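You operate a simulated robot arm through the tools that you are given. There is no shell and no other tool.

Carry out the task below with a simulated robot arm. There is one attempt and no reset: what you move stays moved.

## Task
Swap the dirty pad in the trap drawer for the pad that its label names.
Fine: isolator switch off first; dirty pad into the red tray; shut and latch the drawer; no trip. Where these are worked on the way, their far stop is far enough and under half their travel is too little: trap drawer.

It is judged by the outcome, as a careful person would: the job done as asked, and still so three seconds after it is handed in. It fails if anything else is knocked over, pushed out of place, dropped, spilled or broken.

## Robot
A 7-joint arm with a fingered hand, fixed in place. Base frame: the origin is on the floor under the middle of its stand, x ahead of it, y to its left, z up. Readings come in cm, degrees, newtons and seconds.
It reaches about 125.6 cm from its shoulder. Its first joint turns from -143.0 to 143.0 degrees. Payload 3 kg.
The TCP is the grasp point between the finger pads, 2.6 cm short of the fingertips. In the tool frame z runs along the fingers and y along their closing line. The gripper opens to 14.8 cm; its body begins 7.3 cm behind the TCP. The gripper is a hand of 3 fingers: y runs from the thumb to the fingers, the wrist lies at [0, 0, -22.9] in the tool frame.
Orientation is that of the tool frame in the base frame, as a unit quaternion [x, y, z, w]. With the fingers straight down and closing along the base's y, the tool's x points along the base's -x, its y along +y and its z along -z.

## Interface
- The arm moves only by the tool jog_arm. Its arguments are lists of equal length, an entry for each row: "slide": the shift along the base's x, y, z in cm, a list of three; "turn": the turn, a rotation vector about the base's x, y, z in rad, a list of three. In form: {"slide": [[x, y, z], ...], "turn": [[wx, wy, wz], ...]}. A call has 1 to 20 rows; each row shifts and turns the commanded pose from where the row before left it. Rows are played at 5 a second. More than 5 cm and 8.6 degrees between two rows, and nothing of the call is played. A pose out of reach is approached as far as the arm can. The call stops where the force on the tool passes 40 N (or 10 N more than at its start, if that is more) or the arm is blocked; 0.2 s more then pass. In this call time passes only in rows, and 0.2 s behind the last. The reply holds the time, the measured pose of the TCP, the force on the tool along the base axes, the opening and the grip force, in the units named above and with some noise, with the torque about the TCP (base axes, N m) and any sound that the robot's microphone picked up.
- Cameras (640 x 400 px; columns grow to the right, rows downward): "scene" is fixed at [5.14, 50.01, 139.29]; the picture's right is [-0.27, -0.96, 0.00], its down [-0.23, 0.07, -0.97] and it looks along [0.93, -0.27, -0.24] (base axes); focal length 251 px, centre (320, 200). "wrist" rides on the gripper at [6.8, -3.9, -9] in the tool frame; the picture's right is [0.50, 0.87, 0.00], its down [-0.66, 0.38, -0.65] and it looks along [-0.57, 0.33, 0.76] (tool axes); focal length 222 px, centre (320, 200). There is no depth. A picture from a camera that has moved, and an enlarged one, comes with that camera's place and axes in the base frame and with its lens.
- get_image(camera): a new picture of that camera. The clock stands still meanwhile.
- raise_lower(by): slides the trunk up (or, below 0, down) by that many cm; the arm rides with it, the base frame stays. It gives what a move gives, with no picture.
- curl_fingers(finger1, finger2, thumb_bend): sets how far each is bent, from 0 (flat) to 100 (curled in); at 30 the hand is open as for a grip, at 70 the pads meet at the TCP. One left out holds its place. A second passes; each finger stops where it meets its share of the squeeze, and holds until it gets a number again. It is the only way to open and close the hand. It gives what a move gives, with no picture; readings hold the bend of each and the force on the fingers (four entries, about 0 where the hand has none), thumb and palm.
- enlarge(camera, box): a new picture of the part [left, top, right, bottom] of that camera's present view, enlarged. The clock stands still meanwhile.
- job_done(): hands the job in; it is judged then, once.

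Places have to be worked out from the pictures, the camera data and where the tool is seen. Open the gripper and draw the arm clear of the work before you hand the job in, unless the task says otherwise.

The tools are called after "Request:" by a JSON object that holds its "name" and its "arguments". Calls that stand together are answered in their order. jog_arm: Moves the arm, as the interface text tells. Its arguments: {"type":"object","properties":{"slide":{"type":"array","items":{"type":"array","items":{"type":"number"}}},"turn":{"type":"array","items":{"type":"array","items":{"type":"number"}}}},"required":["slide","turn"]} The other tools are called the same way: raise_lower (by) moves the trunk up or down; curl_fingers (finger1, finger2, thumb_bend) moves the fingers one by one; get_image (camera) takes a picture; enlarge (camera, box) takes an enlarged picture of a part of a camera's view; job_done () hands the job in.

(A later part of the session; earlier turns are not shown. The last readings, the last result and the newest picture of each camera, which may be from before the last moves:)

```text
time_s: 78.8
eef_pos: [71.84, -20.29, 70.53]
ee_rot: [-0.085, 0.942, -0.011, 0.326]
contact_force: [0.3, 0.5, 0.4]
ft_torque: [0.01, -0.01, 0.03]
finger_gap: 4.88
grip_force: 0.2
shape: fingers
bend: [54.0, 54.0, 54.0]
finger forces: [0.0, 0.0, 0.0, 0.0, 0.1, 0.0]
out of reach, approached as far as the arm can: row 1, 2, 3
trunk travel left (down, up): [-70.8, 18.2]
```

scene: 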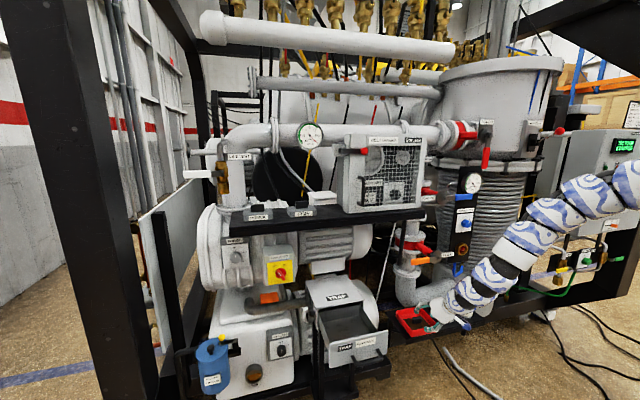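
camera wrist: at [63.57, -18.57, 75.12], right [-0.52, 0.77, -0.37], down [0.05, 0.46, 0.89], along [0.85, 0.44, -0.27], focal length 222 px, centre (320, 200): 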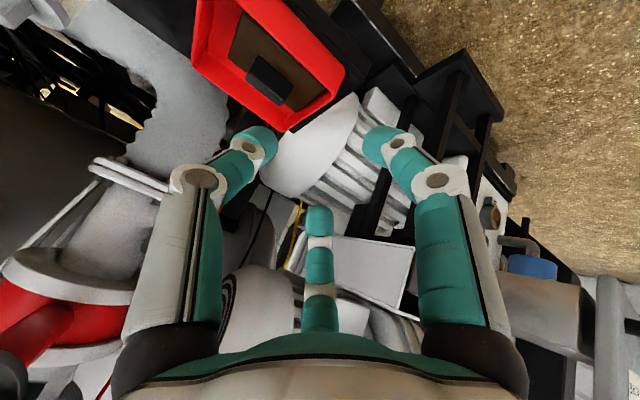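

It is a minimum-distance limit, so staying further out is fine. The tray push needs just that: I close the fingers into a point and come to the outside of the tray's near wall (x≈79.6), to nudge it back about 1.4 cm.

Request:
{"name": "curl_fingers", "arguments": {"finger1": 70, "finger2": 70, "thumb_bend": 70}}

Request:
{"name": "jog_arm", "arguments": {"slide": [[0.9, 0.3, -2.5], [0.9, 0.3, -2.5], [0.9, 0.2, -2.4], [0.9, 0.2, -2]], "turn": [[0, 0, 0], [0, 0, 0], [0, 0, 0], [0, 0, 0]]}}

Request:
{"name": "get_image", "arguments": {"camera": "wrist"}}

Request:
{"name": "enlarge", "arguments": {"camera": "scene", "box": [385, 285, 485, 340]}}

```text
time_s: 79.8
eef_pos: [71.71, -20.2, 70.54]
ee_rot: [-0.086, 0.942, -0.011, 0.325]
contact_force: [-0.3, 0.0, 0.5]
ft_torque: [-0.01, -0.02, 0.0]
finger_gap: 0.0
grip_force: 0.0
shape: fingers
bend: [69.0, 69.0, 70.0]
finger forces: [0.0, 0.0, 0.0, 0.0, 0.1, 0.0]
trunk travel left (down, up): [-70.8, 18.2]
```

```text
time_s: 80.8
eef_pos: [75.53, -19.41, 61.14]
ee_rot: [-0.084, 0.941, -0.013, 0.327]
contact_force: [-0.5, -0.2, 0.3]
ft_torque: [0.03, 0.0, -0.04]
finger_gap: 0.03
grip_force: 0.0
shape: fingers
bend: [69.0, 69.0, 70.0]
finger forces: [0.0, 0.0, 0.1, 0.0, 0.0, 0.0]
trunk travel left (down, up): [-70.8, 18.2]
```

```text
taken
camera wrist: at [65.3, -24.7, 64.33], right [-0.52, 0.77, -0.37], down [0.05, 0.46, 0.89], along [0.85, 0.44, -0.27], focal length 222 px, centre (320, 200)
```

wrist: 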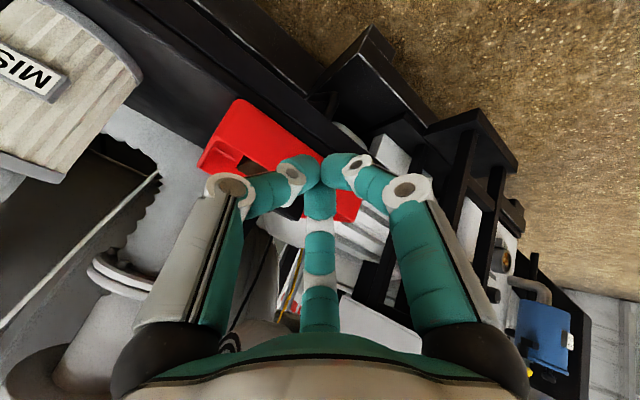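

```text
6.40 times, centred on (435, 312) of scene
camera zoom: at [5.14, 50.01, 139.29], right [-0.27, -0.96, 0.0], down [-0.23, 0.07, -0.97], along [0.93, -0.27, -0.24], focal length 1605 px, centre (-416, -520)
```

zoom: 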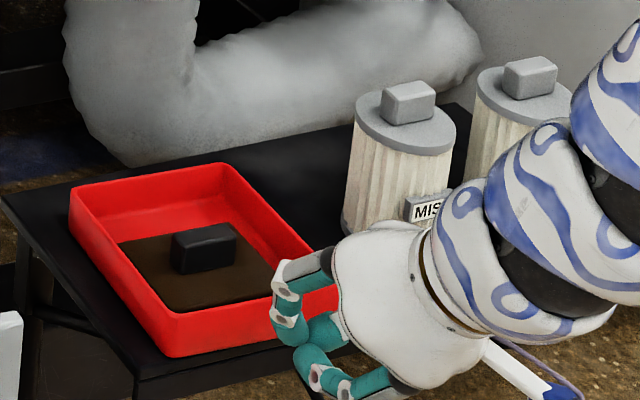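

The pad lies flat in the tray. I advance in small steps with the closed fingertips against the near wall.

Request:
{"name": "jog_arm", "arguments": {"slide": [[0.6, 0, -0.6], [0.6, 0, -0.5], [0.6, 0.1, 0]], "turn": [[0, 0, 0], [0, 0, 0], [0, 0, 0]]}}

Request:
{"name": "enlarge", "arguments": {"camera": "scene", "box": [385, 285, 485, 340]}}

Request:
{"name": "enlarge", "arguments": {"camera": "wrist", "box": [190, 80, 400, 240]}}

```text
time_s: 81.6
eef_pos: [77.3, -19.3, 59.85]
ee_rot: [-0.086, 0.941, -0.01, 0.327]
contact_force: [0.0, 0.1, -0.4]
ft_torque: [-0.01, -0.01, 0.0]
finger_gap: 0.0
grip_force: 0.1
shape: fingers
bend: [69.0, 69.0, 70.0]
finger forces: [0.1, 0.0, 0.1, 0.1, 0.0, 0.0]
trunk travel left (down, up): [-70.8, 18.2]
```

```text
6.40 times, centred on (435, 312) of scene
camera zoom: at [5.14, 50.01, 139.29], right [-0.27, -0.96, 0.0], down [-0.23, 0.07, -0.97], along [0.93, -0.27, -0.24], focal length 1605 px, centre (-416, -520)
```

zoom: 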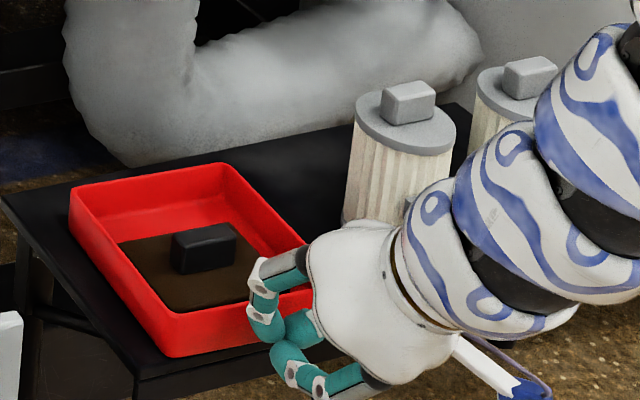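

```text
2.50 times, centred on (295, 160) of wrist
camera zoom: at [67.11, -24.51, 63.06], right [-0.52, 0.77, -0.37], down [0.05, 0.46, 0.89], along [0.85, 0.44, -0.27], focal length 555 px, centre (382, 300)
```

zoom: 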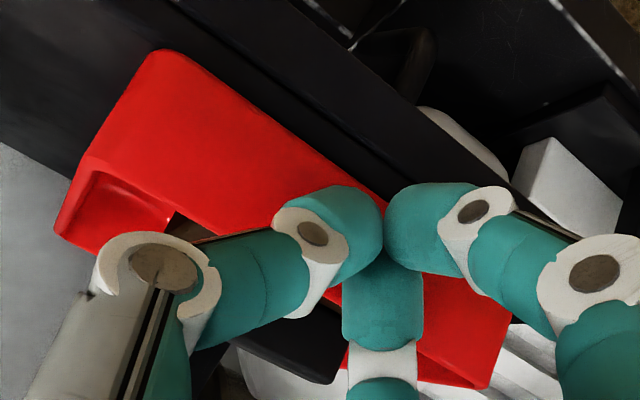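

Request:
{"name": "jog_arm", "arguments": {"slide": [[0.5, 0, 0], [0.5, 0, 0]], "turn": [[0, 0, 0], [0, 0, 0]]}}

Request:
{"name": "enlarge", "arguments": {"camera": "scene", "box": [385, 285, 485, 340]}}

```text
time_s: 82.2
eef_pos: [78.22, -19.2, 59.85]
ee_rot: [-0.085, 0.942, -0.011, 0.325]
contact_force: [-0.7, 0.9, 0.1]
ft_torque: [0.01, -0.01, 0.01]
finger_gap: 0.03
grip_force: 0.9
shape: fingers
bend: [69.0, 70.0, 70.0]
finger forces: [0.0, 1.7, 0.0, 0.0, 0.0, 0.0]
trunk travel left (down, up): [-70.8, 18.2]
```

```text
6.40 times, centred on (435, 312) of scene
camera zoom: at [5.14, 50.01, 139.29], right [-0.27, -0.96, 0.0], down [-0.23, 0.07, -0.97], along [0.93, -0.27, -0.24], focal length 1605 px, centre (-416, -520)
```

zoom: 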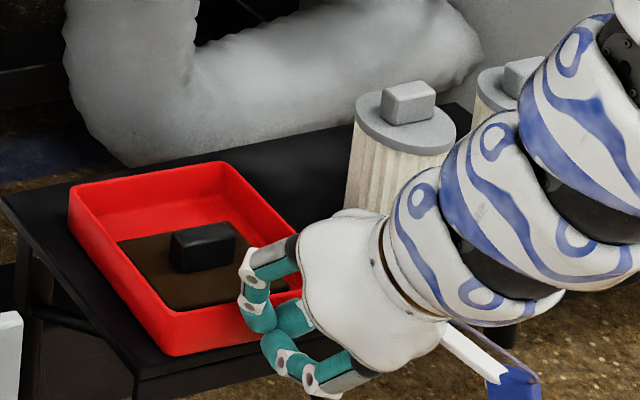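

Contact just made (1.7 N on a finger). I push on 1.3 cm.

Request:
{"name": "jog_arm", "arguments": {"slide": [[0.45, 0, 0], [0.45, 0, 0], [0.4, 0, 0]], "turn": [[0, 0, 0], [0, 0, 0], [0, 0, 0]]}}

Request:
{"name": "enlarge", "arguments": {"camera": "scene", "box": [385, 285, 485, 340]}}

```text
time_s: 83.0
eef_pos: [79.46, -19.02, 59.94]
ee_rot: [-0.085, 0.942, -0.011, 0.326]
contact_force: [-1.1, 0.3, 0.3]
ft_torque: [0.02, 0.01, 0.01]
finger_gap: 0.0
grip_force: 1.0
shape: fingers
bend: [69.0, 70.0, 70.0]
finger forces: [0.1, 1.7, 0.1, 0.0, 0.0, 0.0]
trunk travel left (down, up): [-70.8, 18.2]
```

```text
6.40 times, centred on (435, 312) of scene
camera zoom: at [5.14, 50.01, 139.29], right [-0.27, -0.96, 0.0], down [-0.23, 0.07, -0.97], along [0.93, -0.27, -0.24], focal length 1605 px, centre (-416, -520)
```

zoom: 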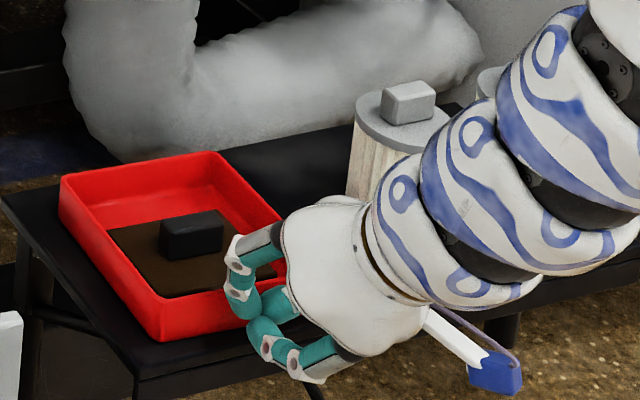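

The tray is back within about 3 mm of its original place. I back off the way I came, staying outside the reach limit.

Request:
{"name": "jog_arm", "arguments": {"slide": [[-1, 0, 0.2], [-1.2, 0, 0.8], [-1.2, 0, 1.5], [-0.5, 0, 2.5], [0, 0, 3]], "turn": [[0, 0, 0], [0, 0, 0], [0, 0, 0], [0, 0, 0], [0, 0, 0]]}}

Request:
{"name": "enlarge", "arguments": {"camera": "scene", "box": [385, 285, 485, 340]}}

```text
time_s: 84.4
eef_pos: [74.08, -6.67, 67.66]
ee_rot: [-0.177, 0.929, 0.019, 0.323]
contact_force: [-1.2, -0.6, 0.7]
ft_torque: [0.0, 0.04, 0.03]
finger_gap: 0.0
grip_force: 0.2
shape: fingers
bend: [69.0, 70.0, 70.0]
finger forces: [0.0, 0.0, 0.0, 0.1, 0.1, 0.0]
trunk travel left (down, up): [-70.8, 18.2]
stopped in row 5: the arm was blocked; the commanded pose is now the measured one
```

```text
6.40 times, centred on (435, 312) of scene
camera zoom: at [5.14, 50.01, 139.29], right [-0.27, -0.96, 0.0], down [-0.23, 0.07, -0.97], along [0.93, -0.27, -0.24], focal length 1605 px, centre (-416, -520)
```

zoom: 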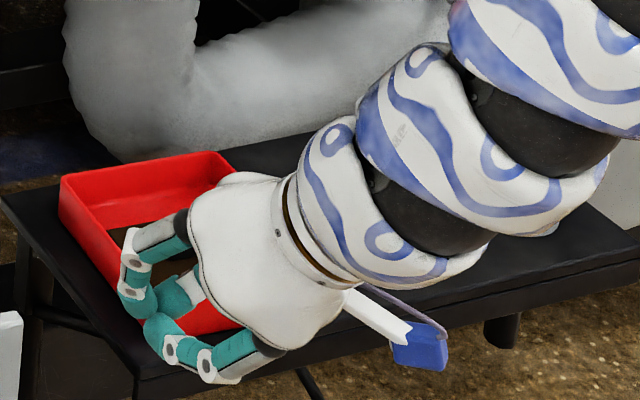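

The limit made the arm swing sideways again (to y≈−7); the tray stayed put. From here I raise by the trunk rather than by arm moves, then re-pose the arm higher up.

Request:
{"name": "raise_lower", "arguments": {"by": 18}}

Request:
{"name": "get_image", "arguments": {"camera": "scene"}}

Request:
{"name": "get_image", "arguments": {"camera": "wrist"}}

```text
time_s: 86.4
eef_pos: [74.2, -6.73, 85.65]
ee_rot: [-0.177, 0.93, 0.019, 0.323]
contact_force: [0.3, -0.5, 0.4]
ft_torque: [-0.04, 0.01, 0.01]
finger_gap: 0.03
grip_force: 0.0
shape: fingers
bend: [69.0, 70.0, 70.0]
finger forces: [0.0, 0.0, 0.0, 0.0, 0.1, 0.0]
trunk travel left (down, up): [-88.8, 0.2]
```

```text
taken
```

scene: 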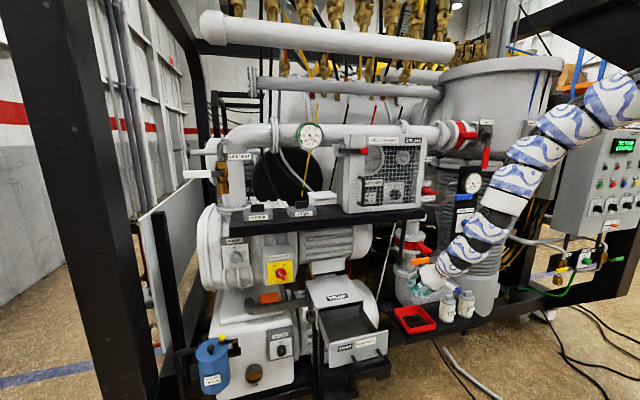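

```text
taken
camera wrist: at [65.23, -13.87, 89.01], right [-0.66, 0.65, -0.37], down [-0.04, 0.46, 0.89], along [0.75, 0.6, -0.28], focal length 222 px, centre (320, 200)
```

wrist: 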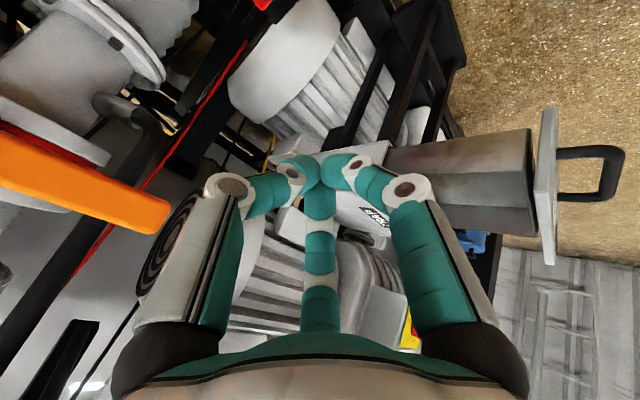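

The pad sits in the tray, tray in place. I now swing the hand left over the open drawer at a safe height, straightening its tilt and yaw gradually.

Request:
{"name": "jog_arm", "arguments": {"slide": [[-0.3, 3, 1], [-0.3, 3, 1], [-0.3, 3, 1], [-0.3, 3, 1]], "turn": [[-0.001, 0.061, -0.045], [-0.001, 0.061, -0.045], [-0.001, 0.061, -0.045], [-0.001, 0.061, -0.045]]}}

Request:
{"name": "get_image", "arguments": {"camera": "scene"}}

```text
time_s: 87.4
eef_pos: [73.17, 5.45, 89.95]
ee_rot: [-0.089, 0.974, 0.009, 0.208]
contact_force: [0.2, -0.1, -0.6]
ft_torque: [-0.02, -0.03, 0.01]
finger_gap: 0.03
grip_force: 0.1
shape: fingers
bend: [69.0, 70.0, 70.0]
finger forces: [0.0, 0.0, 0.1, 0.0, 0.0, 0.0]
trunk travel left (down, up): [-88.8, 0.2]
```

```text
taken
```

scene: 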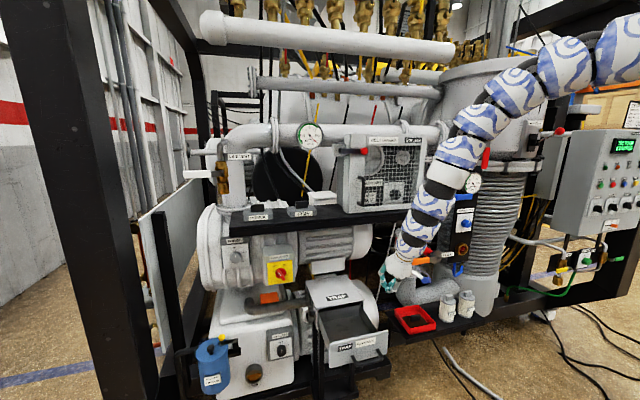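

That works without limits. I continue left at this low height (keeping distance from the shoulder), past the isolator's front, to y≈47.

Request:
{"name": "jog_arm", "arguments": {"slide": [[-0.4, 4.4, 0.3], [-0.4, 4.4, 0.3], [-0.4, 4.4, 0.3], [-0.4, 4.4, 0.3], [-0.4, 4.4, 0.3], [-0.4, 4.4, 0.3], [-0.4, 4.4, 0.3], [-0.4, 4.4, 0.3], [0, 4.4, 0.3]], "turn": [[-0.001, 0.061, -0.045], [-0.001, 0.061, -0.045], [-0.001, 0.061, -0.045], [-0.001, 0.061, -0.045], [0, 0, 0], [0, 0, 0], [0, 0, 0], [0, 0, 0], [0, 0, 0]]}}

Request:
{"name": "get_image", "arguments": {"camera": "scene"}}

Request:
{"name": "get_image", "arguments": {"camera": "wrist"}}

```text
time_s: 89.4
eef_pos: [57.18, 32.65, 93.68]
ee_rot: [-0.018, 0.989, 0.028, 0.143]
contact_force: [-0.7, 1.5, 1.1]
ft_torque: [-0.06, -0.03, -0.02]
finger_gap: 0.05
grip_force: 0.1
shape: fingers
bend: [69.0, 70.0, 70.0]
finger forces: [0.0, 0.1, 0.0, 0.0, 0.0, 0.0]
out of reach, approached as far as the arm can: row 2, 3, 4, 5, 6, 7, 9
trunk travel left (down, up): [-88.8, 0.2]
```

```text
taken
```

scene: 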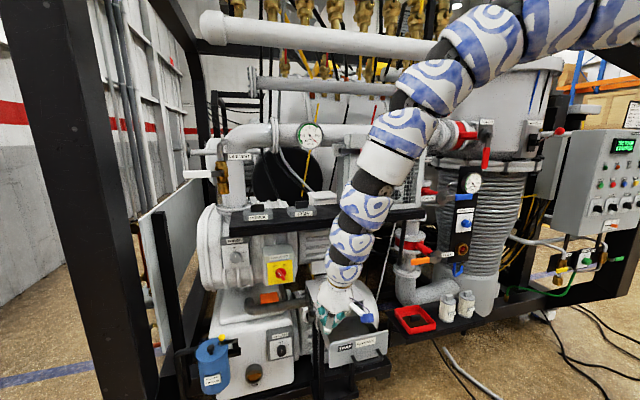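

```text
taken
camera wrist: at [48.39, 27.88, 100.22], right [-0.52, 0.85, -0.1], down [0.43, 0.36, 0.83], along [0.74, 0.39, -0.55], focal length 222 px, centre (320, 200)
```

wrist: 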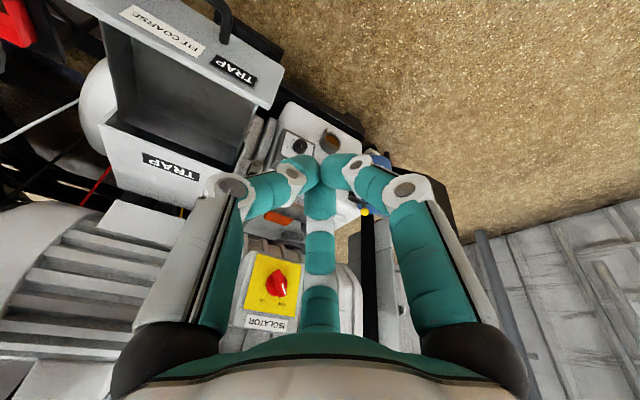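

The arm is now in free space in front of the machine at (57,33,94), short of the command. I let a moment pass with a zero move to see where it settles.

Request:
{"name": "jog_arm", "arguments": {"slide": [[0, 0, 0]], "turn": [[0, 0, 0]]}}

```text
time_s: 89.8
eef_pos: [57.42, 32.63, 93.66]
ee_rot: [-0.018, 0.989, 0.03, 0.142]
contact_force: [-1.1, 0.3, -0.4]
ft_torque: [-0.03, -0.02, -0.02]
finger_gap: 0.02
grip_force: 0.1
shape: fingers
bend: [69.0, 70.0, 70.0]
finger forces: [0.1, 0.1, 0.0, 0.1, 0.1, 0.0]
trunk travel left (down, up): [-88.8, 0.2]
```

It has settled there. The trouble comes from the forearm hanging vertically in line with the hand; with the shoulder lower relative to the hand that goes away. I alternate: raise the hand with the arm, then lower the trunk.

Request:
{"name": "jog_arm", "arguments": {"slide": [[0, 0, 3], [0, 0, 3], [0, 0, 3], [0, 0, 3]], "turn": [[0, 0, 0], [0, 0, 0], [0, 0, 0], [0, 0, 0]]}}

Request:
{"name": "get_image", "arguments": {"camera": "scene"}}

```text
time_s: 90.8
eef_pos: [55.45, 32.78, 101.25]
ee_rot: [-0.015, 0.988, 0.032, 0.15]
contact_force: [0.8, 0.0, -0.1]
ft_torque: [0.0, -0.02, 0.02]
finger_gap: 0.0
grip_force: 0.0
shape: fingers
bend: [69.0, 70.0, 70.0]
finger forces: [0.1, 0.1, 0.0, 0.1, 0.0, 0.0]
out of reach, approached as far as the arm can: row 3, 4
trunk travel left (down, up): [-88.8, 0.2]
```

```text
taken
```

scene: 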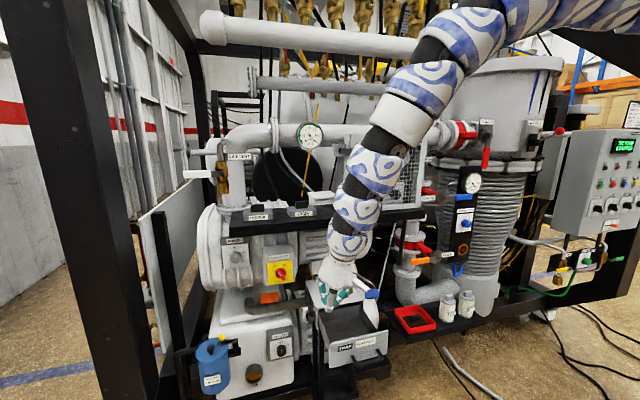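

Upward is limited too in this posture. I try bending the wrist well away from straight: tilt the fingers forward by ~35° here in free space.

Request:
{"name": "jog_arm", "arguments": {"slide": [[0, 0, 0], [0, 0, 0], [0, 0, 0], [0, 0, 0], [0, 0, 0]], "turn": [[0, -0.12, 0], [0, -0.12, 0], [0, -0.12, 0], [0, -0.12, 0], [0, -0.12, 0]]}}

Request:
{"name": "get_image", "arguments": {"camera": "scene"}}

```text
time_s: 92.0
eef_pos: [55.52, 33.15, 101.44]
ee_rot: [-0.025, 0.903, 0.024, 0.429]
contact_force: [-0.1, 0.9, -0.2]
ft_torque: [0.0, 0.0, -0.02]
finger_gap: 0.01
grip_force: 0.2
shape: fingers
bend: [69.0, 70.0, 70.0]
finger forces: [0.1, 0.1, 0.1, 0.1, 0.0, 0.1]
trunk travel left (down, up): [-88.8, 0.2]
```

```text
taken
```

scene: 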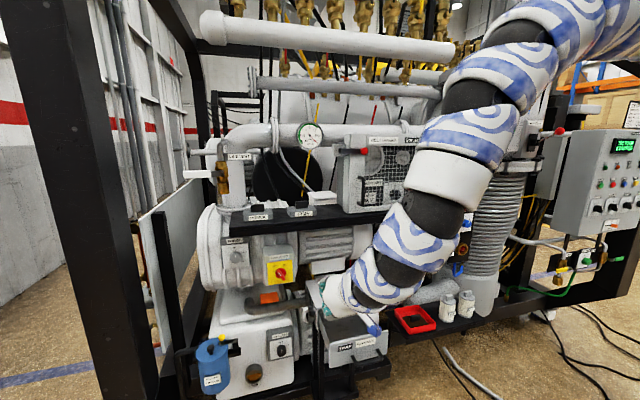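

At this larger tilt the arm moves freely. I lower the trunk (putting the shoulder below the shelf pads' height), then raise the hand in front of the machine toward the pad shelf.

Request:
{"name": "raise_lower", "arguments": {"by": -28}}

Request:
{"name": "jog_arm", "arguments": {"slide": [[0.2, 1, 4], [0.2, 1, 4], [0.2, 1, 4], [0.2, 1, 4], [0.2, 1, 4], [0.2, 1, 4]], "turn": [[0, 0, 0], [0, 0, 0], [0, 0, 0], [0, 0, 0], [0, 0, 0], [0, 0, 0]]}}

Request:
{"name": "get_image", "arguments": {"camera": "scene"}}

```text
time_s: 94.8
eef_pos: [55.47, 32.93, 73.2]
ee_rot: [-0.026, 0.903, 0.024, 0.428]
contact_force: [-0.4, -0.1, 0.5]
ft_torque: [0.0, -0.01, 0.0]
finger_gap: 0.01
grip_force: 0.1
shape: fingers
bend: [69.0, 70.0, 70.0]
finger forces: [0.1, 0.0, 0.1, 0.0, 0.0, 0.0]
trunk travel left (down, up): [-60.8, 28.2]
```

```text
time_s: 96.2
eef_pos: [58.76, 43.73, 92.95]
ee_rot: [-0.026, 0.903, 0.024, 0.428]
contact_force: [0.2, -0.6, 1.1]
ft_torque: [0.01, 0.0, -0.01]
finger_gap: 0.04
grip_force: 0.0
shape: fingers
bend: [69.0, 70.0, 70.0]
finger forces: [0.0, 0.0, 0.0, 0.1, 0.1, 0.1]
out of reach, approached as far as the arm can: row 2, 3, 4, 5, 6
trunk travel left (down, up): [-60.8, 28.2]
```

```text
taken
```

scene: 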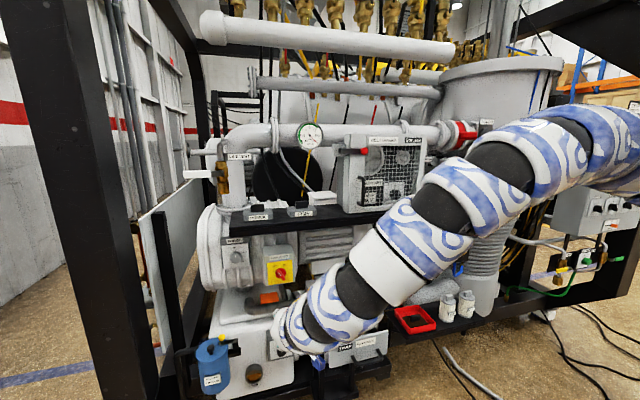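

The posture only limits closeness/height relative to the shoulder, so I use the trunk instead: raise it fully, bringing the hand up in front of the pad shelf.

Request:
{"name": "raise_lower", "arguments": {"by": 28}}

Request:
{"name": "get_image", "arguments": {"camera": "wrist"}}

Request:
{"name": "get_image", "arguments": {"camera": "scene"}}

```text
time_s: 99.1
eef_pos: [58.68, 43.76, 120.85]
ee_rot: [-0.026, 0.903, 0.023, 0.428]
contact_force: [-0.6, 0.4, 0.6]
ft_torque: [-0.02, -0.02, 0.0]
finger_gap: 0.02
grip_force: 0.0
shape: fingers
bend: [69.0, 70.0, 70.0]
finger forces: [0.0, 0.0, 0.0, 0.0, 0.0, 0.0]
trunk travel left (down, up): [-88.8, 0.2]
```

```text
taken
camera wrist: at [47.79, 39.04, 121.26], right [-0.37, 0.85, -0.37], down [-0.12, 0.35, 0.93], along [0.92, 0.39, -0.03], focal length 222 px, centre (320, 200)
```

wrist: 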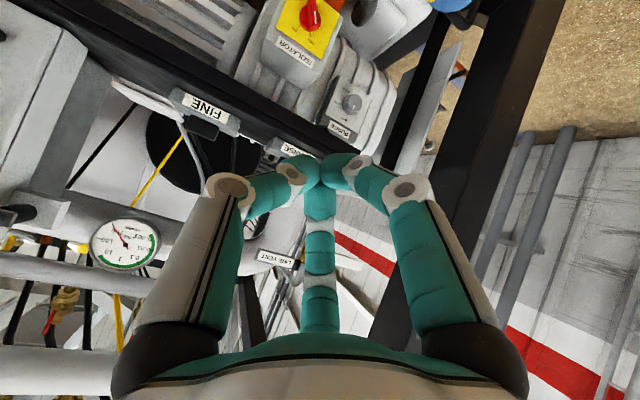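

```text
taken
```

scene: 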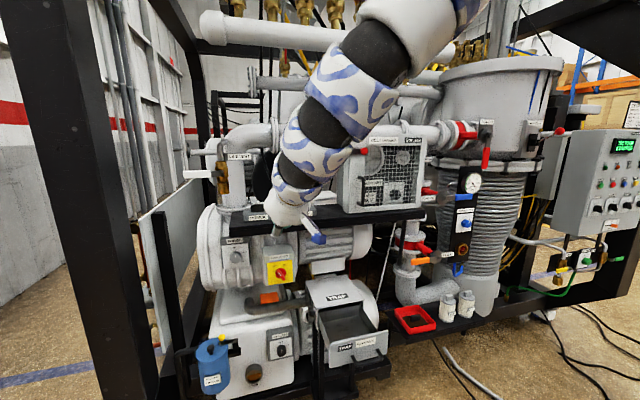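

Now at shelf height. I move outward toward the COARSE pad while reducing the tilt gradually.

Request:
{"name": "jog_arm", "arguments": {"slide": [[1.5, 1, 1.5], [1.5, 1, 1.5], [1.5, 0.8, 1.5], [1.5, 0.8, 1.5]], "turn": [[0, 0.09, 0], [0, 0.09, 0], [0, 0.09, 0], [0, 0.09, 0]]}}

Request:
{"name": "get_image", "arguments": {"camera": "wrist"}}

Request:
{"name": "get_image", "arguments": {"camera": "scene"}}

```text
time_s: 100.1
eef_pos: [63.23, 46.15, 122.48]
ee_rot: [-0.022, 0.952, 0.027, 0.303]
contact_force: [0.6, -0.1, 0.0]
ft_torque: [0.04, 0.0, -0.04]
finger_gap: 0.0
grip_force: 0.1
shape: fingers
bend: [69.0, 70.0, 70.0]
finger forces: [0.0, 0.0, 0.0, 0.1, 0.0, 0.0]
out of reach, approached as far as the arm can: row 3, 4
trunk travel left (down, up): [-88.8, 0.2]
```

```text
taken
camera wrist: at [52.73, 41.36, 125.8], right [-0.46, 0.85, -0.26], down [0.14, 0.35, 0.93], along [0.88, 0.39, -0.28], focal length 222 px, centre (320, 200)
```

wrist: 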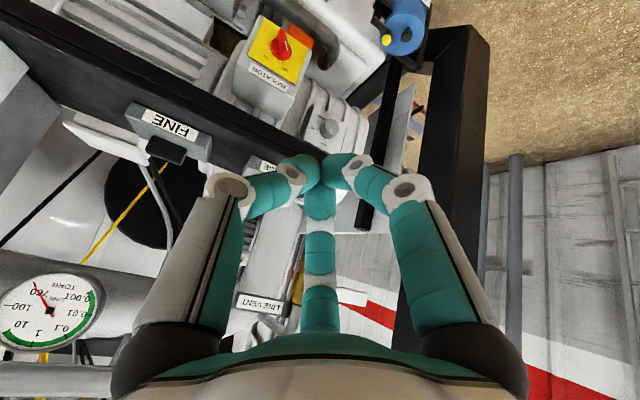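

```text
taken
```

scene: 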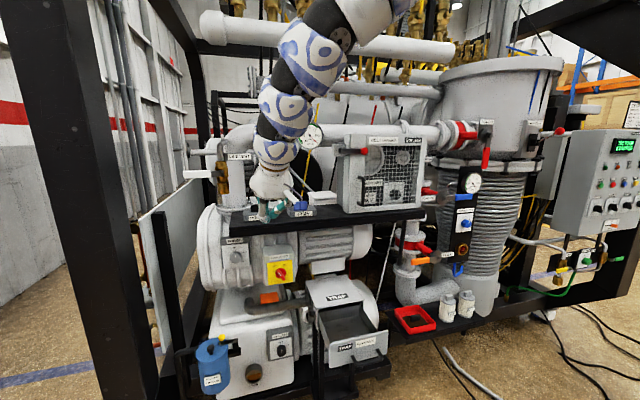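

I open the fingers to a grasp width and look at the COARSE pad again from here.

Request:
{"name": "curl_fingers", "arguments": {"finger1": 46, "finger2": 46, "thumb_bend": 46}}

Request:
{"name": "get_image", "arguments": {"camera": "wrist"}}

Request:
{"name": "enlarge", "arguments": {"camera": "wrist", "box": [200, 100, 400, 260]}}

```text
time_s: 101.1
eef_pos: [63.21, 46.12, 122.56]
ee_rot: [-0.021, 0.952, 0.026, 0.303]
contact_force: [-0.1, -1.0, -0.6]
ft_torque: [0.02, 0.02, -0.01]
finger_gap: 7.47
grip_force: 0.0
shape: fingers
bend: [46.0, 46.0, 46.0]
finger forces: [0.0, 0.0, 0.0, 0.0, 0.0, 0.1]
trunk travel left (down, up): [-88.8, 0.2]
```

```text
taken
camera wrist: at [52.8, 41.46, 125.76], right [-0.46, 0.85, -0.26], down [0.14, 0.35, 0.93], along [0.88, 0.39, -0.28], focal length 222 px, centre (320, 200)
```

wrist: 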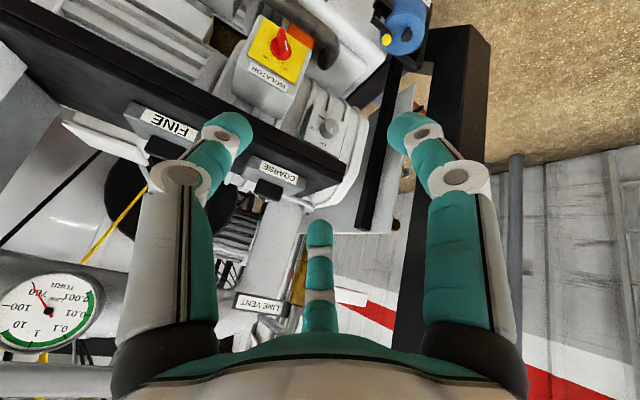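

```text
2.50 times, centred on (300, 180) of wrist
camera zoom: at [52.8, 41.46, 125.76], right [-0.46, 0.85, -0.26], down [0.14, 0.35, 0.93], along [0.88, 0.39, -0.28], focal length 555 px, centre (370, 250)
```

zoom: 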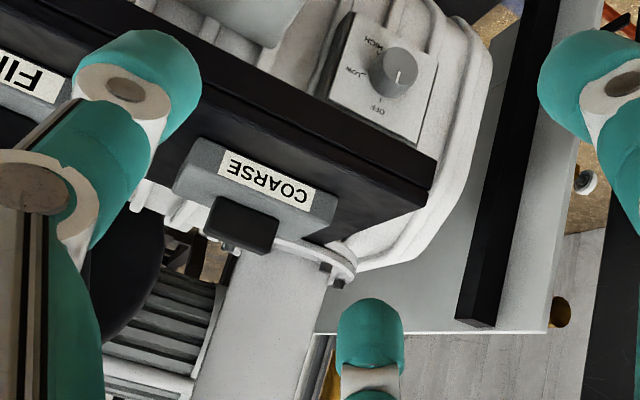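

The COARSE pad is at about: front face x=85.0, centre y=47.7, grip centre (88.4, 47.7), grip top z≈117.6. I move outward above it in small steps, checking for limits.

Request:
{"name": "jog_arm", "arguments": {"slide": [[3, 0.3, 0.2], [3, 0.3, 0.2], [3, 0.3, 0.2]], "turn": [[0, 0.02, 0], [0, 0.02, 0], [0, 0.02, 0]]}}

Request:
{"name": "get_image", "arguments": {"camera": "scene"}}

Request:
{"name": "get_image", "arguments": {"camera": "wrist"}}

```text
time_s: 101.9
eef_pos: [66.83, 45.27, 121.71]
ee_rot: [-0.021, 0.956, 0.027, 0.292]
contact_force: [-0.9, 0.0, -0.3]
ft_torque: [-0.03, 0.01, 0.0]
finger_gap: 7.53
grip_force: 0.0
shape: fingers
bend: [46.0, 46.0, 46.0]
finger forces: [0.0, 0.1, 0.0, 0.1, 0.1, 0.0]
out of reach, approached as far as the arm can: row 1, 2, 3
trunk travel left (down, up): [-88.8, 0.2]
```

```text
taken
```

scene: 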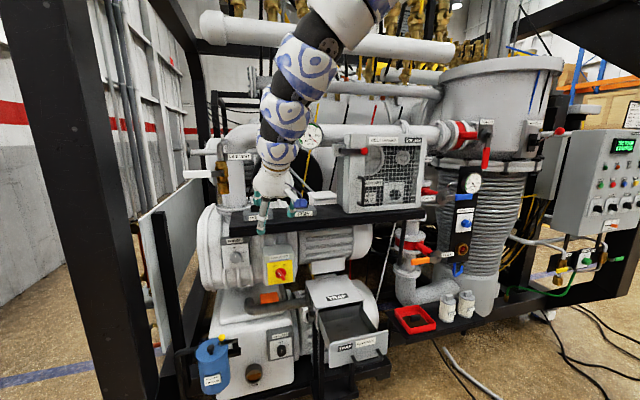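

```text
taken
camera wrist: at [56.45, 40.63, 125.31], right [-0.46, 0.85, -0.25], down [0.16, 0.35, 0.92], along [0.87, 0.39, -0.3], focal length 222 px, centre (320, 200)
```

wrist: 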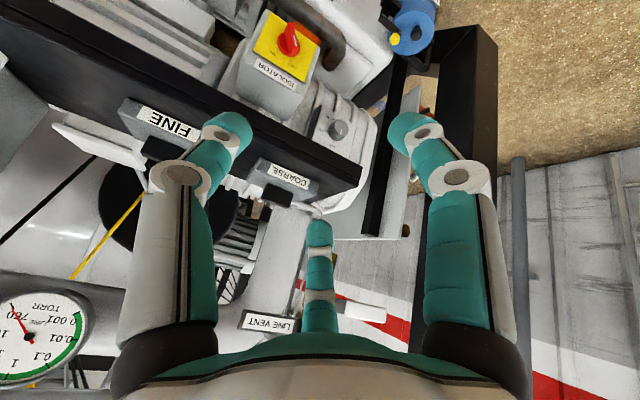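

The limit behaves like the forearm-roll joint stuck at its end while the wrist is nearly straight. The grip works equally at 60° yaw steps, so I swing the hand's pointing direction to the left (through the forearm's line) before bringing it upright from that side. First yaw +32°.

Request:
{"name": "jog_arm", "arguments": {"slide": [[-0.5, 0, 0.2], [-0.5, 0, 0.2], [-0.5, 0, 0.2], [-0.5, 0, 0.2]], "turn": [[0, 0, 0.14], [0, 0, 0.14], [0, 0, 0.14], [0, 0, 0.14]]}}

Request:
{"name": "get_image", "arguments": {"camera": "scene"}}

```text
time_s: 102.9
eef_pos: [62.28, 45.69, 115.68]
ee_rot: [-0.267, 0.909, 0.123, 0.295]
contact_force: [-0.4, 0.7, 0.1]
ft_torque: [-0.03, -0.01, 0.01]
finger_gap: 7.54
grip_force: 0.0
shape: fingers
bend: [46.0, 46.0, 46.0]
finger forces: [0.1, 0.0, 0.0, 0.1, 0.0, 0.1]
out of reach, approached as far as the arm can: row 1, 2, 3, 4
trunk travel left (down, up): [-88.8, 0.2]
```

```text
taken
```

scene: 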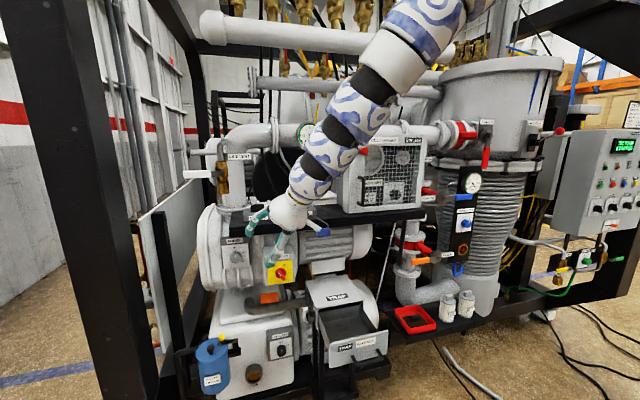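

Let me look at the whole arm path by viewing beyond the top/right edge of the scene picture.

Request:
{"name": "enlarge", "arguments": {"camera": "scene", "box": [240, 0, 640, 250]}}

Request:
{"name": "get_image", "arguments": {"camera": "wrist"}}

```text
1.60 times, centred on (440, 125) of scene
camera zoom: at [5.14, 50.01, 139.29], right [-0.27, -0.96, 0.0], down [-0.23, 0.07, -0.97], along [0.93, -0.27, -0.24], focal length 401 px, centre (128, 320)
```

zoom: 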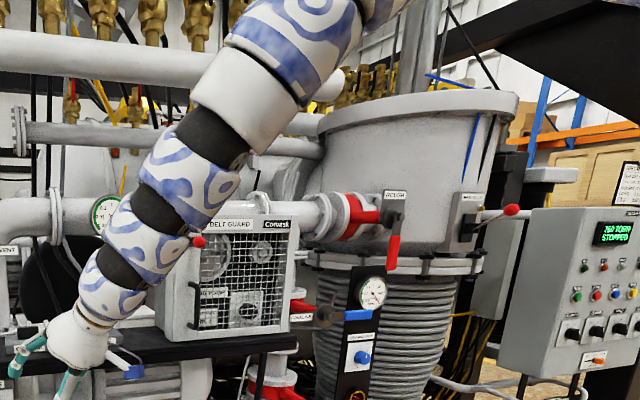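

```text
taken
camera wrist: at [55.55, 36.23, 118.54], right [-0.83, 0.51, -0.24], down [-0.07, 0.34, 0.94], along [0.56, 0.79, -0.24], focal length 222 px, centre (320, 200)
```

wrist: 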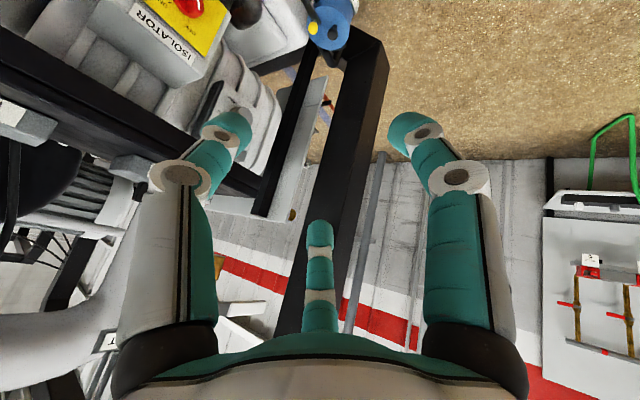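

The arm's elbow is high and nearly in line with the hand. I go back to pointing straight ahead with more forward tilt (which moved freely before).

Request:
{"name": "jog_arm", "arguments": {"slide": [[0, 0, 0.3], [0, 0, 0.3], [0, 0, 0.3], [0, 0, 0.3], [0, 0, 0.3], [0, 0, 0.3]], "turn": [[0.005, -0.054, -0.1], [0.005, -0.054, -0.1], [0.005, -0.054, -0.1], [0.005, -0.054, -0.1], [0.005, -0.054, -0.1], [0.005, -0.054, -0.1]]}}

Request:
{"name": "jog_arm", "arguments": {"slide": [[2, 0.2, 1], [2, 0.2, 1], [2, 0.2, 0.5]], "turn": [[0, 0, 0], [0, 0, 0], [0, 0, 0]]}}

Request:
{"name": "enlarge", "arguments": {"camera": "scene", "box": [140, 0, 540, 250]}}

```text
time_s: 104.3
eef_pos: [62.36, 45.71, 117.55]
ee_rot: [0.001, 0.895, -0.003, 0.445]
contact_force: [-0.5, 0.2, -0.4]
ft_torque: [-0.01, -0.01, 0.01]
finger_gap: 7.55
grip_force: 0.0
shape: fingers
bend: [46.0, 46.0, 46.0]
finger forces: [0.1, 0.1, 0.0, 0.0, 0.1, 0.0]
trunk travel left (down, up): [-88.8, 0.2]
```

```text
time_s: 105.1
eef_pos: [68.41, 46.09, 120.19]
ee_rot: [0.001, 0.896, -0.004, 0.444]
contact_force: [0.0, -0.1, -0.4]
ft_torque: [0.02, -0.04, 0.0]
finger_gap: 7.51
grip_force: 0.1
shape: fingers
bend: [46.0, 46.0, 46.0]
finger forces: [0.0, 0.0, 0.0, 0.0, 0.0, 0.1]
trunk travel left (down, up): [-88.8, 0.2]
```

```text
1.60 times, centred on (340, 125) of scene
camera zoom: at [5.14, 50.01, 139.29], right [-0.27, -0.96, 0.0], down [-0.23, 0.07, -0.97], along [0.93, -0.27, -0.24], focal length 401 px, centre (288, 320)
```

zoom: 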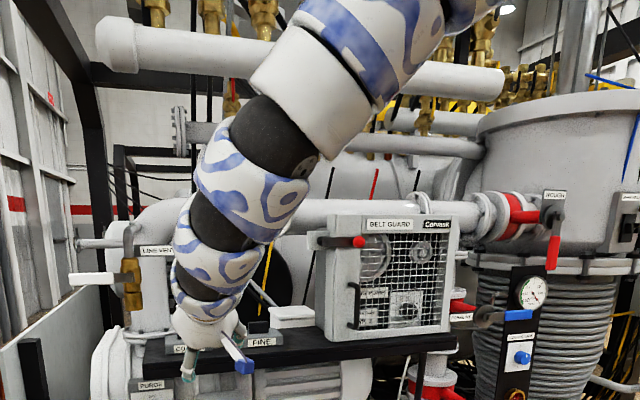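

At this tilt I can move outward freely. I continue toward the pad, staying above it.

Request:
{"name": "jog_arm", "arguments": {"slide": [[2.5, 0.2, 0.8], [2.5, 0.2, 0.8], [2.5, 0.2, 0.8], [2, 0.2, 0.8]], "turn": [[0, 0, 0], [0, 0, 0], [0, 0, 0], [0, 0, 0]]}}

Request:
{"name": "get_image", "arguments": {"camera": "wrist"}}

Request:
{"name": "enlarge", "arguments": {"camera": "scene", "box": [140, 0, 540, 250]}}

```text
time_s: 106.1
eef_pos: [77.69, 47.01, 123.28]
ee_rot: [0.001, 0.896, -0.004, 0.444]
contact_force: [-1.6, -0.6, -0.1]
ft_torque: [-0.05, 0.01, -0.03]
finger_gap: 7.55
grip_force: 0.1
shape: fingers
bend: [46.0, 46.0, 46.0]
finger forces: [0.0, 0.0, 0.0, 0.0, 0.0, 0.0]
trunk travel left (down, up): [-88.8, 0.2]
```

```text
taken
camera wrist: at [66.52, 43.11, 123.3], right [-0.3, 0.86, -0.4], down [-0.12, 0.38, 0.91], along [0.95, 0.32, -0.01], focal length 222 px, centre (320, 200)
```

wrist: 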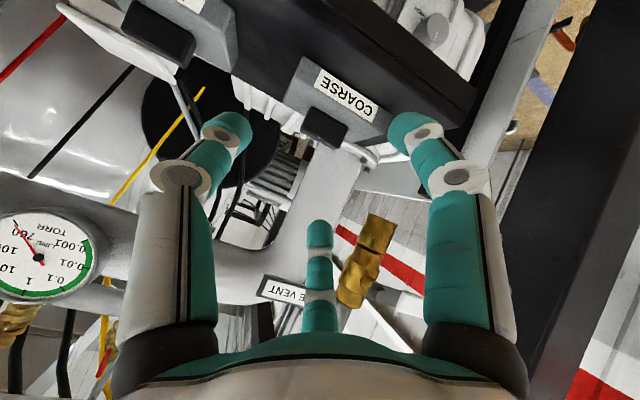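

```text
1.60 times, centred on (340, 125) of scene
camera zoom: at [5.14, 50.01, 139.29], right [-0.27, -0.96, 0.0], down [-0.23, 0.07, -0.97], along [0.93, -0.27, -0.24], focal length 401 px, centre (288, 320)
```

zoom: 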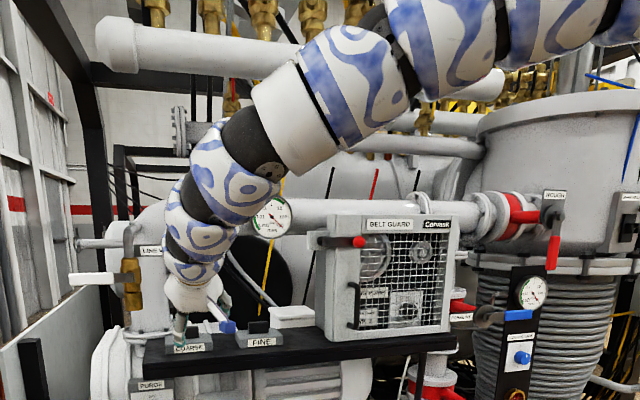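

The arm is better stretched here. I now try reducing the tilt at this position.

Request:
{"name": "jog_arm", "arguments": {"slide": [[0.3, 0, 0.3], [0.3, 0, 0.3], [0.3, 0, 0.3], [0.3, 0, 0.3]], "turn": [[0, 0.1, 0], [0, 0.1, 0], [0, 0.1, 0], [0, 0.1, 0]]}}

Request:
{"name": "enlarge", "arguments": {"camera": "scene", "box": [140, 0, 540, 250]}}

```text
time_s: 107.1
eef_pos: [70.83, 41.24, 117.94]
ee_rot: [0.0, 0.953, 0.003, 0.303]
contact_force: [2.2, -1.5, -1.1]
ft_torque: [0.12, 0.1, 0.13]
finger_gap: 7.51
grip_force: 0.1
shape: fingers
bend: [46.0, 46.0, 46.0]
finger forces: [0.0, 0.0, 0.1, 0.1, 0.0, 0.0]
out of reach, approached as far as the arm can: row 1, 2, 3, 4
trunk travel left (down, up): [-88.8, 0.2]
```

```text
1.60 times, centred on (340, 125) of scene
camera zoom: at [5.14, 50.01, 139.29], right [-0.27, -0.96, 0.0], down [-0.23, 0.07, -0.97], along [0.93, -0.27, -0.24], focal length 401 px, centre (288, 320)
```

zoom: 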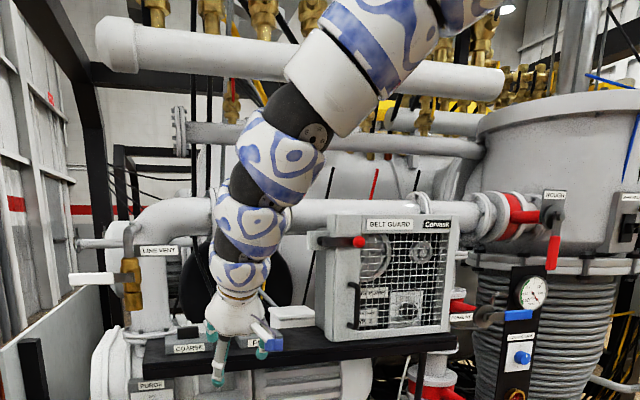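

Reducing tilt directly always hits the limit, so the wrist must be rolled around the forearm the other way (over the top and left side). I first back off to free space with the larger tilt.

Request:
{"name": "jog_arm", "arguments": {"slide": [[-2, 0.2, -0.3], [-2, 0.2, -0.3], [-2, 0.2, -0.3], [-2, 0.2, -0.3]], "turn": [[0, -0.09, 0], [0, -0.09, 0], [0, -0.09, 0], [0, -0.09, 0]]}}

Request:
{"name": "jog_arm", "arguments": {"slide": [[0, 0, 0], [0, 0, 0], [0, 0, 0], [0, 0, 0], [0, 0, 0], [0, 0, 0]], "turn": [[-0.055, -0.062, 0.11], [-0.055, -0.062, 0.11], [-0.055, -0.062, 0.11], [-0.055, -0.062, 0.11], [-0.055, -0.062, 0.11], [-0.055, -0.062, 0.11]]}}

Request:
{"name": "enlarge", "arguments": {"camera": "scene", "box": [140, 0, 540, 250]}}

```text
time_s: 108.1
eef_pos: [62.91, 41.87, 116.97]
ee_rot: [0.001, 0.893, -0.004, 0.45]
contact_force: [0.2, -0.7, 0.0]
ft_torque: [-0.03, -0.03, 0.01]
finger_gap: 7.52
grip_force: 0.0
shape: fingers
bend: [46.0, 46.0, 46.0]
finger forces: [0.0, 0.0, 0.0, 0.1, 0.0, 0.0]
trunk travel left (down, up): [-88.8, 0.2]
```

```text
time_s: 109.5
eef_pos: [63.93, 43.72, 115.37]
ee_rot: [-0.359, 0.737, -0.002, 0.573]
contact_force: [0.6, 0.0, -0.3]
ft_torque: [-0.01, 0.0, 0.03]
finger_gap: 7.51
grip_force: 0.0
shape: fingers
bend: [46.0, 46.0, 46.0]
finger forces: [0.0, 0.0, 0.0, 0.0, 0.0, 0.0]
out of reach, approached as far as the arm can: row 4, 5, 6
trunk travel left (down, up): [-88.8, 0.2]
```

```text
1.60 times, centred on (340, 125) of scene
camera zoom: at [5.14, 50.01, 139.29], right [-0.27, -0.96, 0.0], down [-0.23, 0.07, -0.97], along [0.93, -0.27, -0.24], focal length 401 px, centre (288, 320)
```

zoom: 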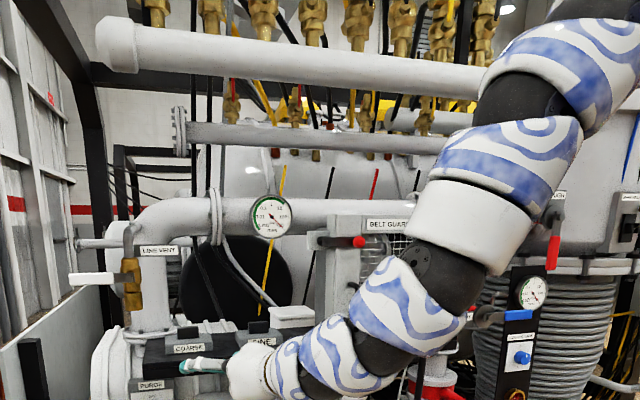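

The measurements fit a minimum wrist bend of ~33°: pointing straight down is fine for this forearm, but I must go round the forearm's line on the right side. I undo the last rotation, then yaw the hand right before bringing it upright.

Request:
{"name": "jog_arm", "arguments": {"slide": [[-0.2, -0.2, 0.2], [-0.2, -0.2, 0.2], [-0.2, -0.2, 0.2], [-0.2, -0.2, 0.2], [-0.2, -0.2, 0.2], [-0.2, -0.2, 0.2]], "turn": [[0.055, 0.062, -0.11], [0.055, 0.062, -0.11], [0.055, 0.062, -0.11], [0.055, 0.062, -0.11], [0.055, 0.062, -0.11], [0.055, 0.062, -0.11]]}}

Request:
{"name": "jog_arm", "arguments": {"slide": [[0, 0, 0], [0, 0, 0], [0, 0, 0], [0, 0, 0]], "turn": [[0, 0, -0.13], [0, 0, -0.13], [0, 0, -0.13], [0, 0, -0.13]]}}

```text
time_s: 110.9
eef_pos: [62.82, 42.48, 116.58]
ee_rot: [0.002, 0.894, -0.005, 0.448]
contact_force: [0.6, 0.4, 0.7]
ft_torque: [0.0, -0.03, 0.0]
finger_gap: 7.56
grip_force: 0.1
shape: fingers
bend: [46.0, 46.0, 46.0]
finger forces: [0.0, 0.0, 0.0, 0.0, 0.1, 0.1]
trunk travel left (down, up): [-88.8, 0.2]
```

```text
time_s: 111.9
eef_pos: [62.07, 41.72, 116.61]
ee_rot: [0.231, 0.863, -0.12, 0.433]
contact_force: [0.4, 0.3, 0.4]
ft_torque: [0.03, 0.07, -0.03]
finger_gap: 7.51
grip_force: 0.0
shape: fingers
bend: [46.0, 46.0, 46.0]
finger forces: [0.0, 0.0, 0.0, 0.0, 0.0, 0.0]
out of reach, approached as far as the arm can: row 4
trunk travel left (down, up): [-88.8, 0.2]
```

Request:
{"name": "jog_arm", "arguments": {"slide": [[0, 0, 0], [0, 0, 0], [0, 0, 0]], "turn": [[0.05, 0.087, 0], [0.05, 0.087, 0], [0.05, 0.087, 0]]}}

Request:
{"name": "enlarge", "arguments": {"camera": "scene", "box": [140, 0, 540, 250]}}

```text
time_s: 112.7
eef_pos: [61.93, 41.79, 116.5]
ee_rot: [0.244, 0.919, -0.084, 0.298]
contact_force: [0.1, 0.5, 0.7]
ft_torque: [-0.02, 0.02, -0.02]
finger_gap: 7.54
grip_force: 0.0
shape: fingers
bend: [46.0, 46.0, 46.0]
finger forces: [0.1, 0.1, 0.0, 0.0, 0.1, 0.0]
trunk travel left (down, up): [-88.8, 0.2]
```

```text
1.60 times, centred on (340, 125) of scene
camera zoom: at [5.14, 50.01, 139.29], right [-0.27, -0.96, 0.0], down [-0.23, 0.07, -0.97], along [0.93, -0.27, -0.24], focal length 401 px, centre (288, 320)
```

zoom: 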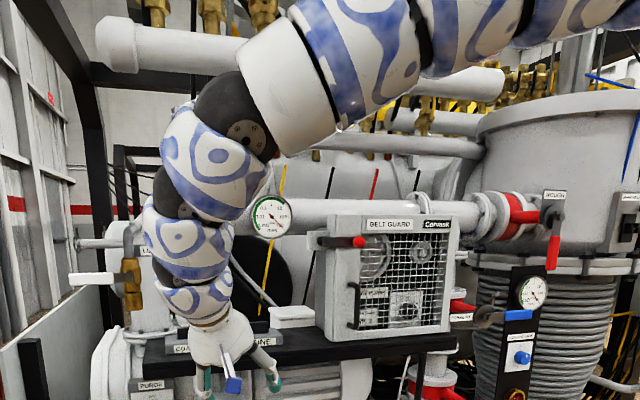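

That worked: the forearm now comes in level from the right with the hand hanging below it, like the earlier good posture. I continue to nearly upright and then yaw back.

Request:
{"name": "jog_arm", "arguments": {"slide": [[0, 0, 0.3], [0, 0, 0.3], [0, 0, 0.3], [0, 0, 0.3]], "turn": [[0.05, 0.087, 0], [0.05, 0.087, 0], [0.05, 0.087, 0], [0.04, 0.07, 0]]}}

Request:
{"name": "jog_arm", "arguments": {"slide": [[0, 0.3, 0.5], [0, 0.3, 0.5], [0, 0.3, 0.5], [0, 0.3, 0.5]], "turn": [[0, 0, 0.12], [0, 0, 0.12], [0, 0, 0.12], [0, 0, 0.12]]}}

Request:
{"name": "get_image", "arguments": {"camera": "wrist"}}

Request:
{"name": "enlarge", "arguments": {"camera": "scene", "box": [140, 0, 540, 250]}}

```text
time_s: 113.7
eef_pos: [60.96, 41.41, 117.51]
ee_rot: [0.258, 0.957, -0.035, 0.126]
contact_force: [0.0, 0.8, 0.3]
ft_torque: [0.0, -0.06, 0.04]
finger_gap: 7.54
grip_force: 0.0
shape: fingers
bend: [46.0, 46.0, 46.0]
finger forces: [0.0, 0.1, 0.1, 0.0, 0.0, 0.0]
out of reach, approached as far as the arm can: row 4
trunk travel left (down, up): [-88.8, 0.2]
```

```text
time_s: 114.7
eef_pos: [54.74, 44.34, 117.5]
ee_rot: [0.085, 0.979, -0.001, 0.187]
contact_force: [-0.6, 0.0, -0.1]
ft_torque: [0.0, 0.05, 0.02]
finger_gap: 7.53
grip_force: 0.1
shape: fingers
bend: [46.0, 46.0, 46.0]
finger forces: [0.0, 0.1, 0.0, 0.1, 0.0, 0.1]
out of reach, approached as far as the arm can: row 1, 2, 3, 4
trunk travel left (down, up): [-88.8, 0.2]
```

```text
taken
camera wrist: at [44.59, 41.86, 123.34], right [-0.31, 0.94, -0.16], down [0.42, 0.29, 0.86], along [0.85, 0.2, -0.49], focal length 222 px, centre (320, 200)
```

wrist: 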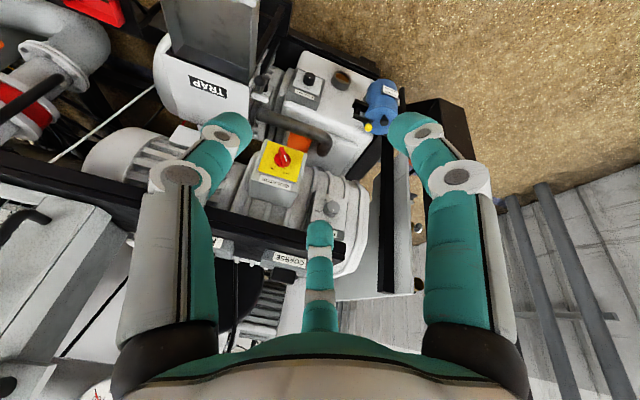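

```text
1.60 times, centred on (340, 125) of scene
camera zoom: at [5.14, 50.01, 139.29], right [-0.27, -0.96, 0.0], down [-0.23, 0.07, -0.97], along [0.93, -0.27, -0.24], focal length 401 px, centre (288, 320)
```

zoom: 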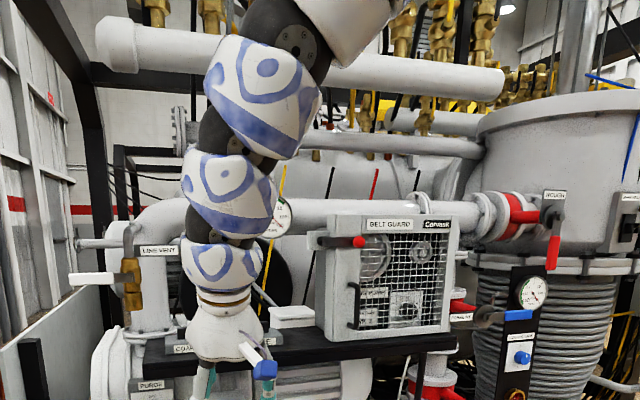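

Yawing back toward 0 hits the limit again, so I keep the hand yawed negative; −60° gives an equivalent three-finger grip on the bar. I yaw to −60° and move back out.

Request:
{"name": "jog_arm", "arguments": {"slide": [[1.5, -0.5, 0.2], [1.5, -0.5, 0.2], [1.5, -0.5, 0.2], [1.5, -0.5, 0.2]], "turn": [[0, 0, -0.13], [0, 0, -0.13], [0, 0, -0.13], [0, 0, -0.13]]}}

Request:
{"name": "jog_arm", "arguments": {"slide": [[0.5, 0, 0.5], [0.5, 0, 0.5], [0.5, 0, 0.5]], "turn": [[0, 0, -0.12], [0, 0, -0.12], [0, 0, -0.12]]}}

Request:
{"name": "enlarge", "arguments": {"camera": "scene", "box": [140, 0, 540, 250]}}

```text
time_s: 115.7
eef_pos: [60.88, 42.19, 118.46]
ee_rot: [0.325, 0.931, -0.045, 0.159]
contact_force: [1.2, 0.2, -0.4]
ft_torque: [0.02, 0.01, -0.04]
finger_gap: 7.55
grip_force: 0.0
shape: fingers
bend: [46.0, 46.0, 46.0]
finger forces: [0.0, 0.0, 0.1, 0.0, 0.0, 0.0]
trunk travel left (down, up): [-88.8, 0.2]
```

```text
time_s: 116.5
eef_pos: [62.33, 42.48, 119.7]
ee_rot: [0.487, 0.858, -0.073, 0.149]
contact_force: [0.7, -0.4, 0.3]
ft_torque: [0.0, 0.04, -0.02]
finger_gap: 7.54
grip_force: 0.1
shape: fingers
bend: [46.0, 46.0, 46.0]
finger forces: [0.0, 0.1, 0.0, 0.1, 0.1, 0.0]
trunk travel left (down, up): [-88.8, 0.2]
```

```text
1.60 times, centred on (340, 125) of scene
camera zoom: at [5.14, 50.01, 139.29], right [-0.27, -0.96, 0.0], down [-0.23, 0.07, -0.97], along [0.93, -0.27, -0.24], focal length 401 px, centre (288, 320)
```

zoom: 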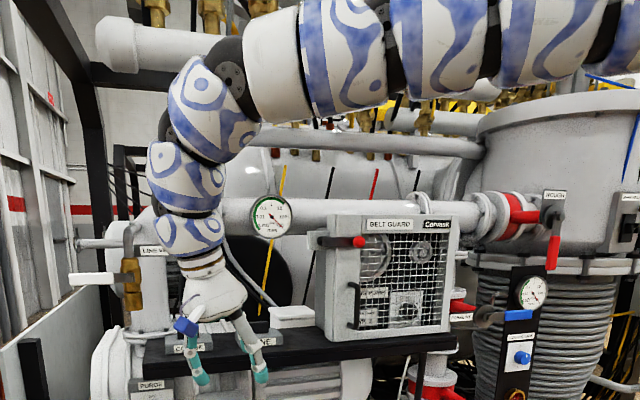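

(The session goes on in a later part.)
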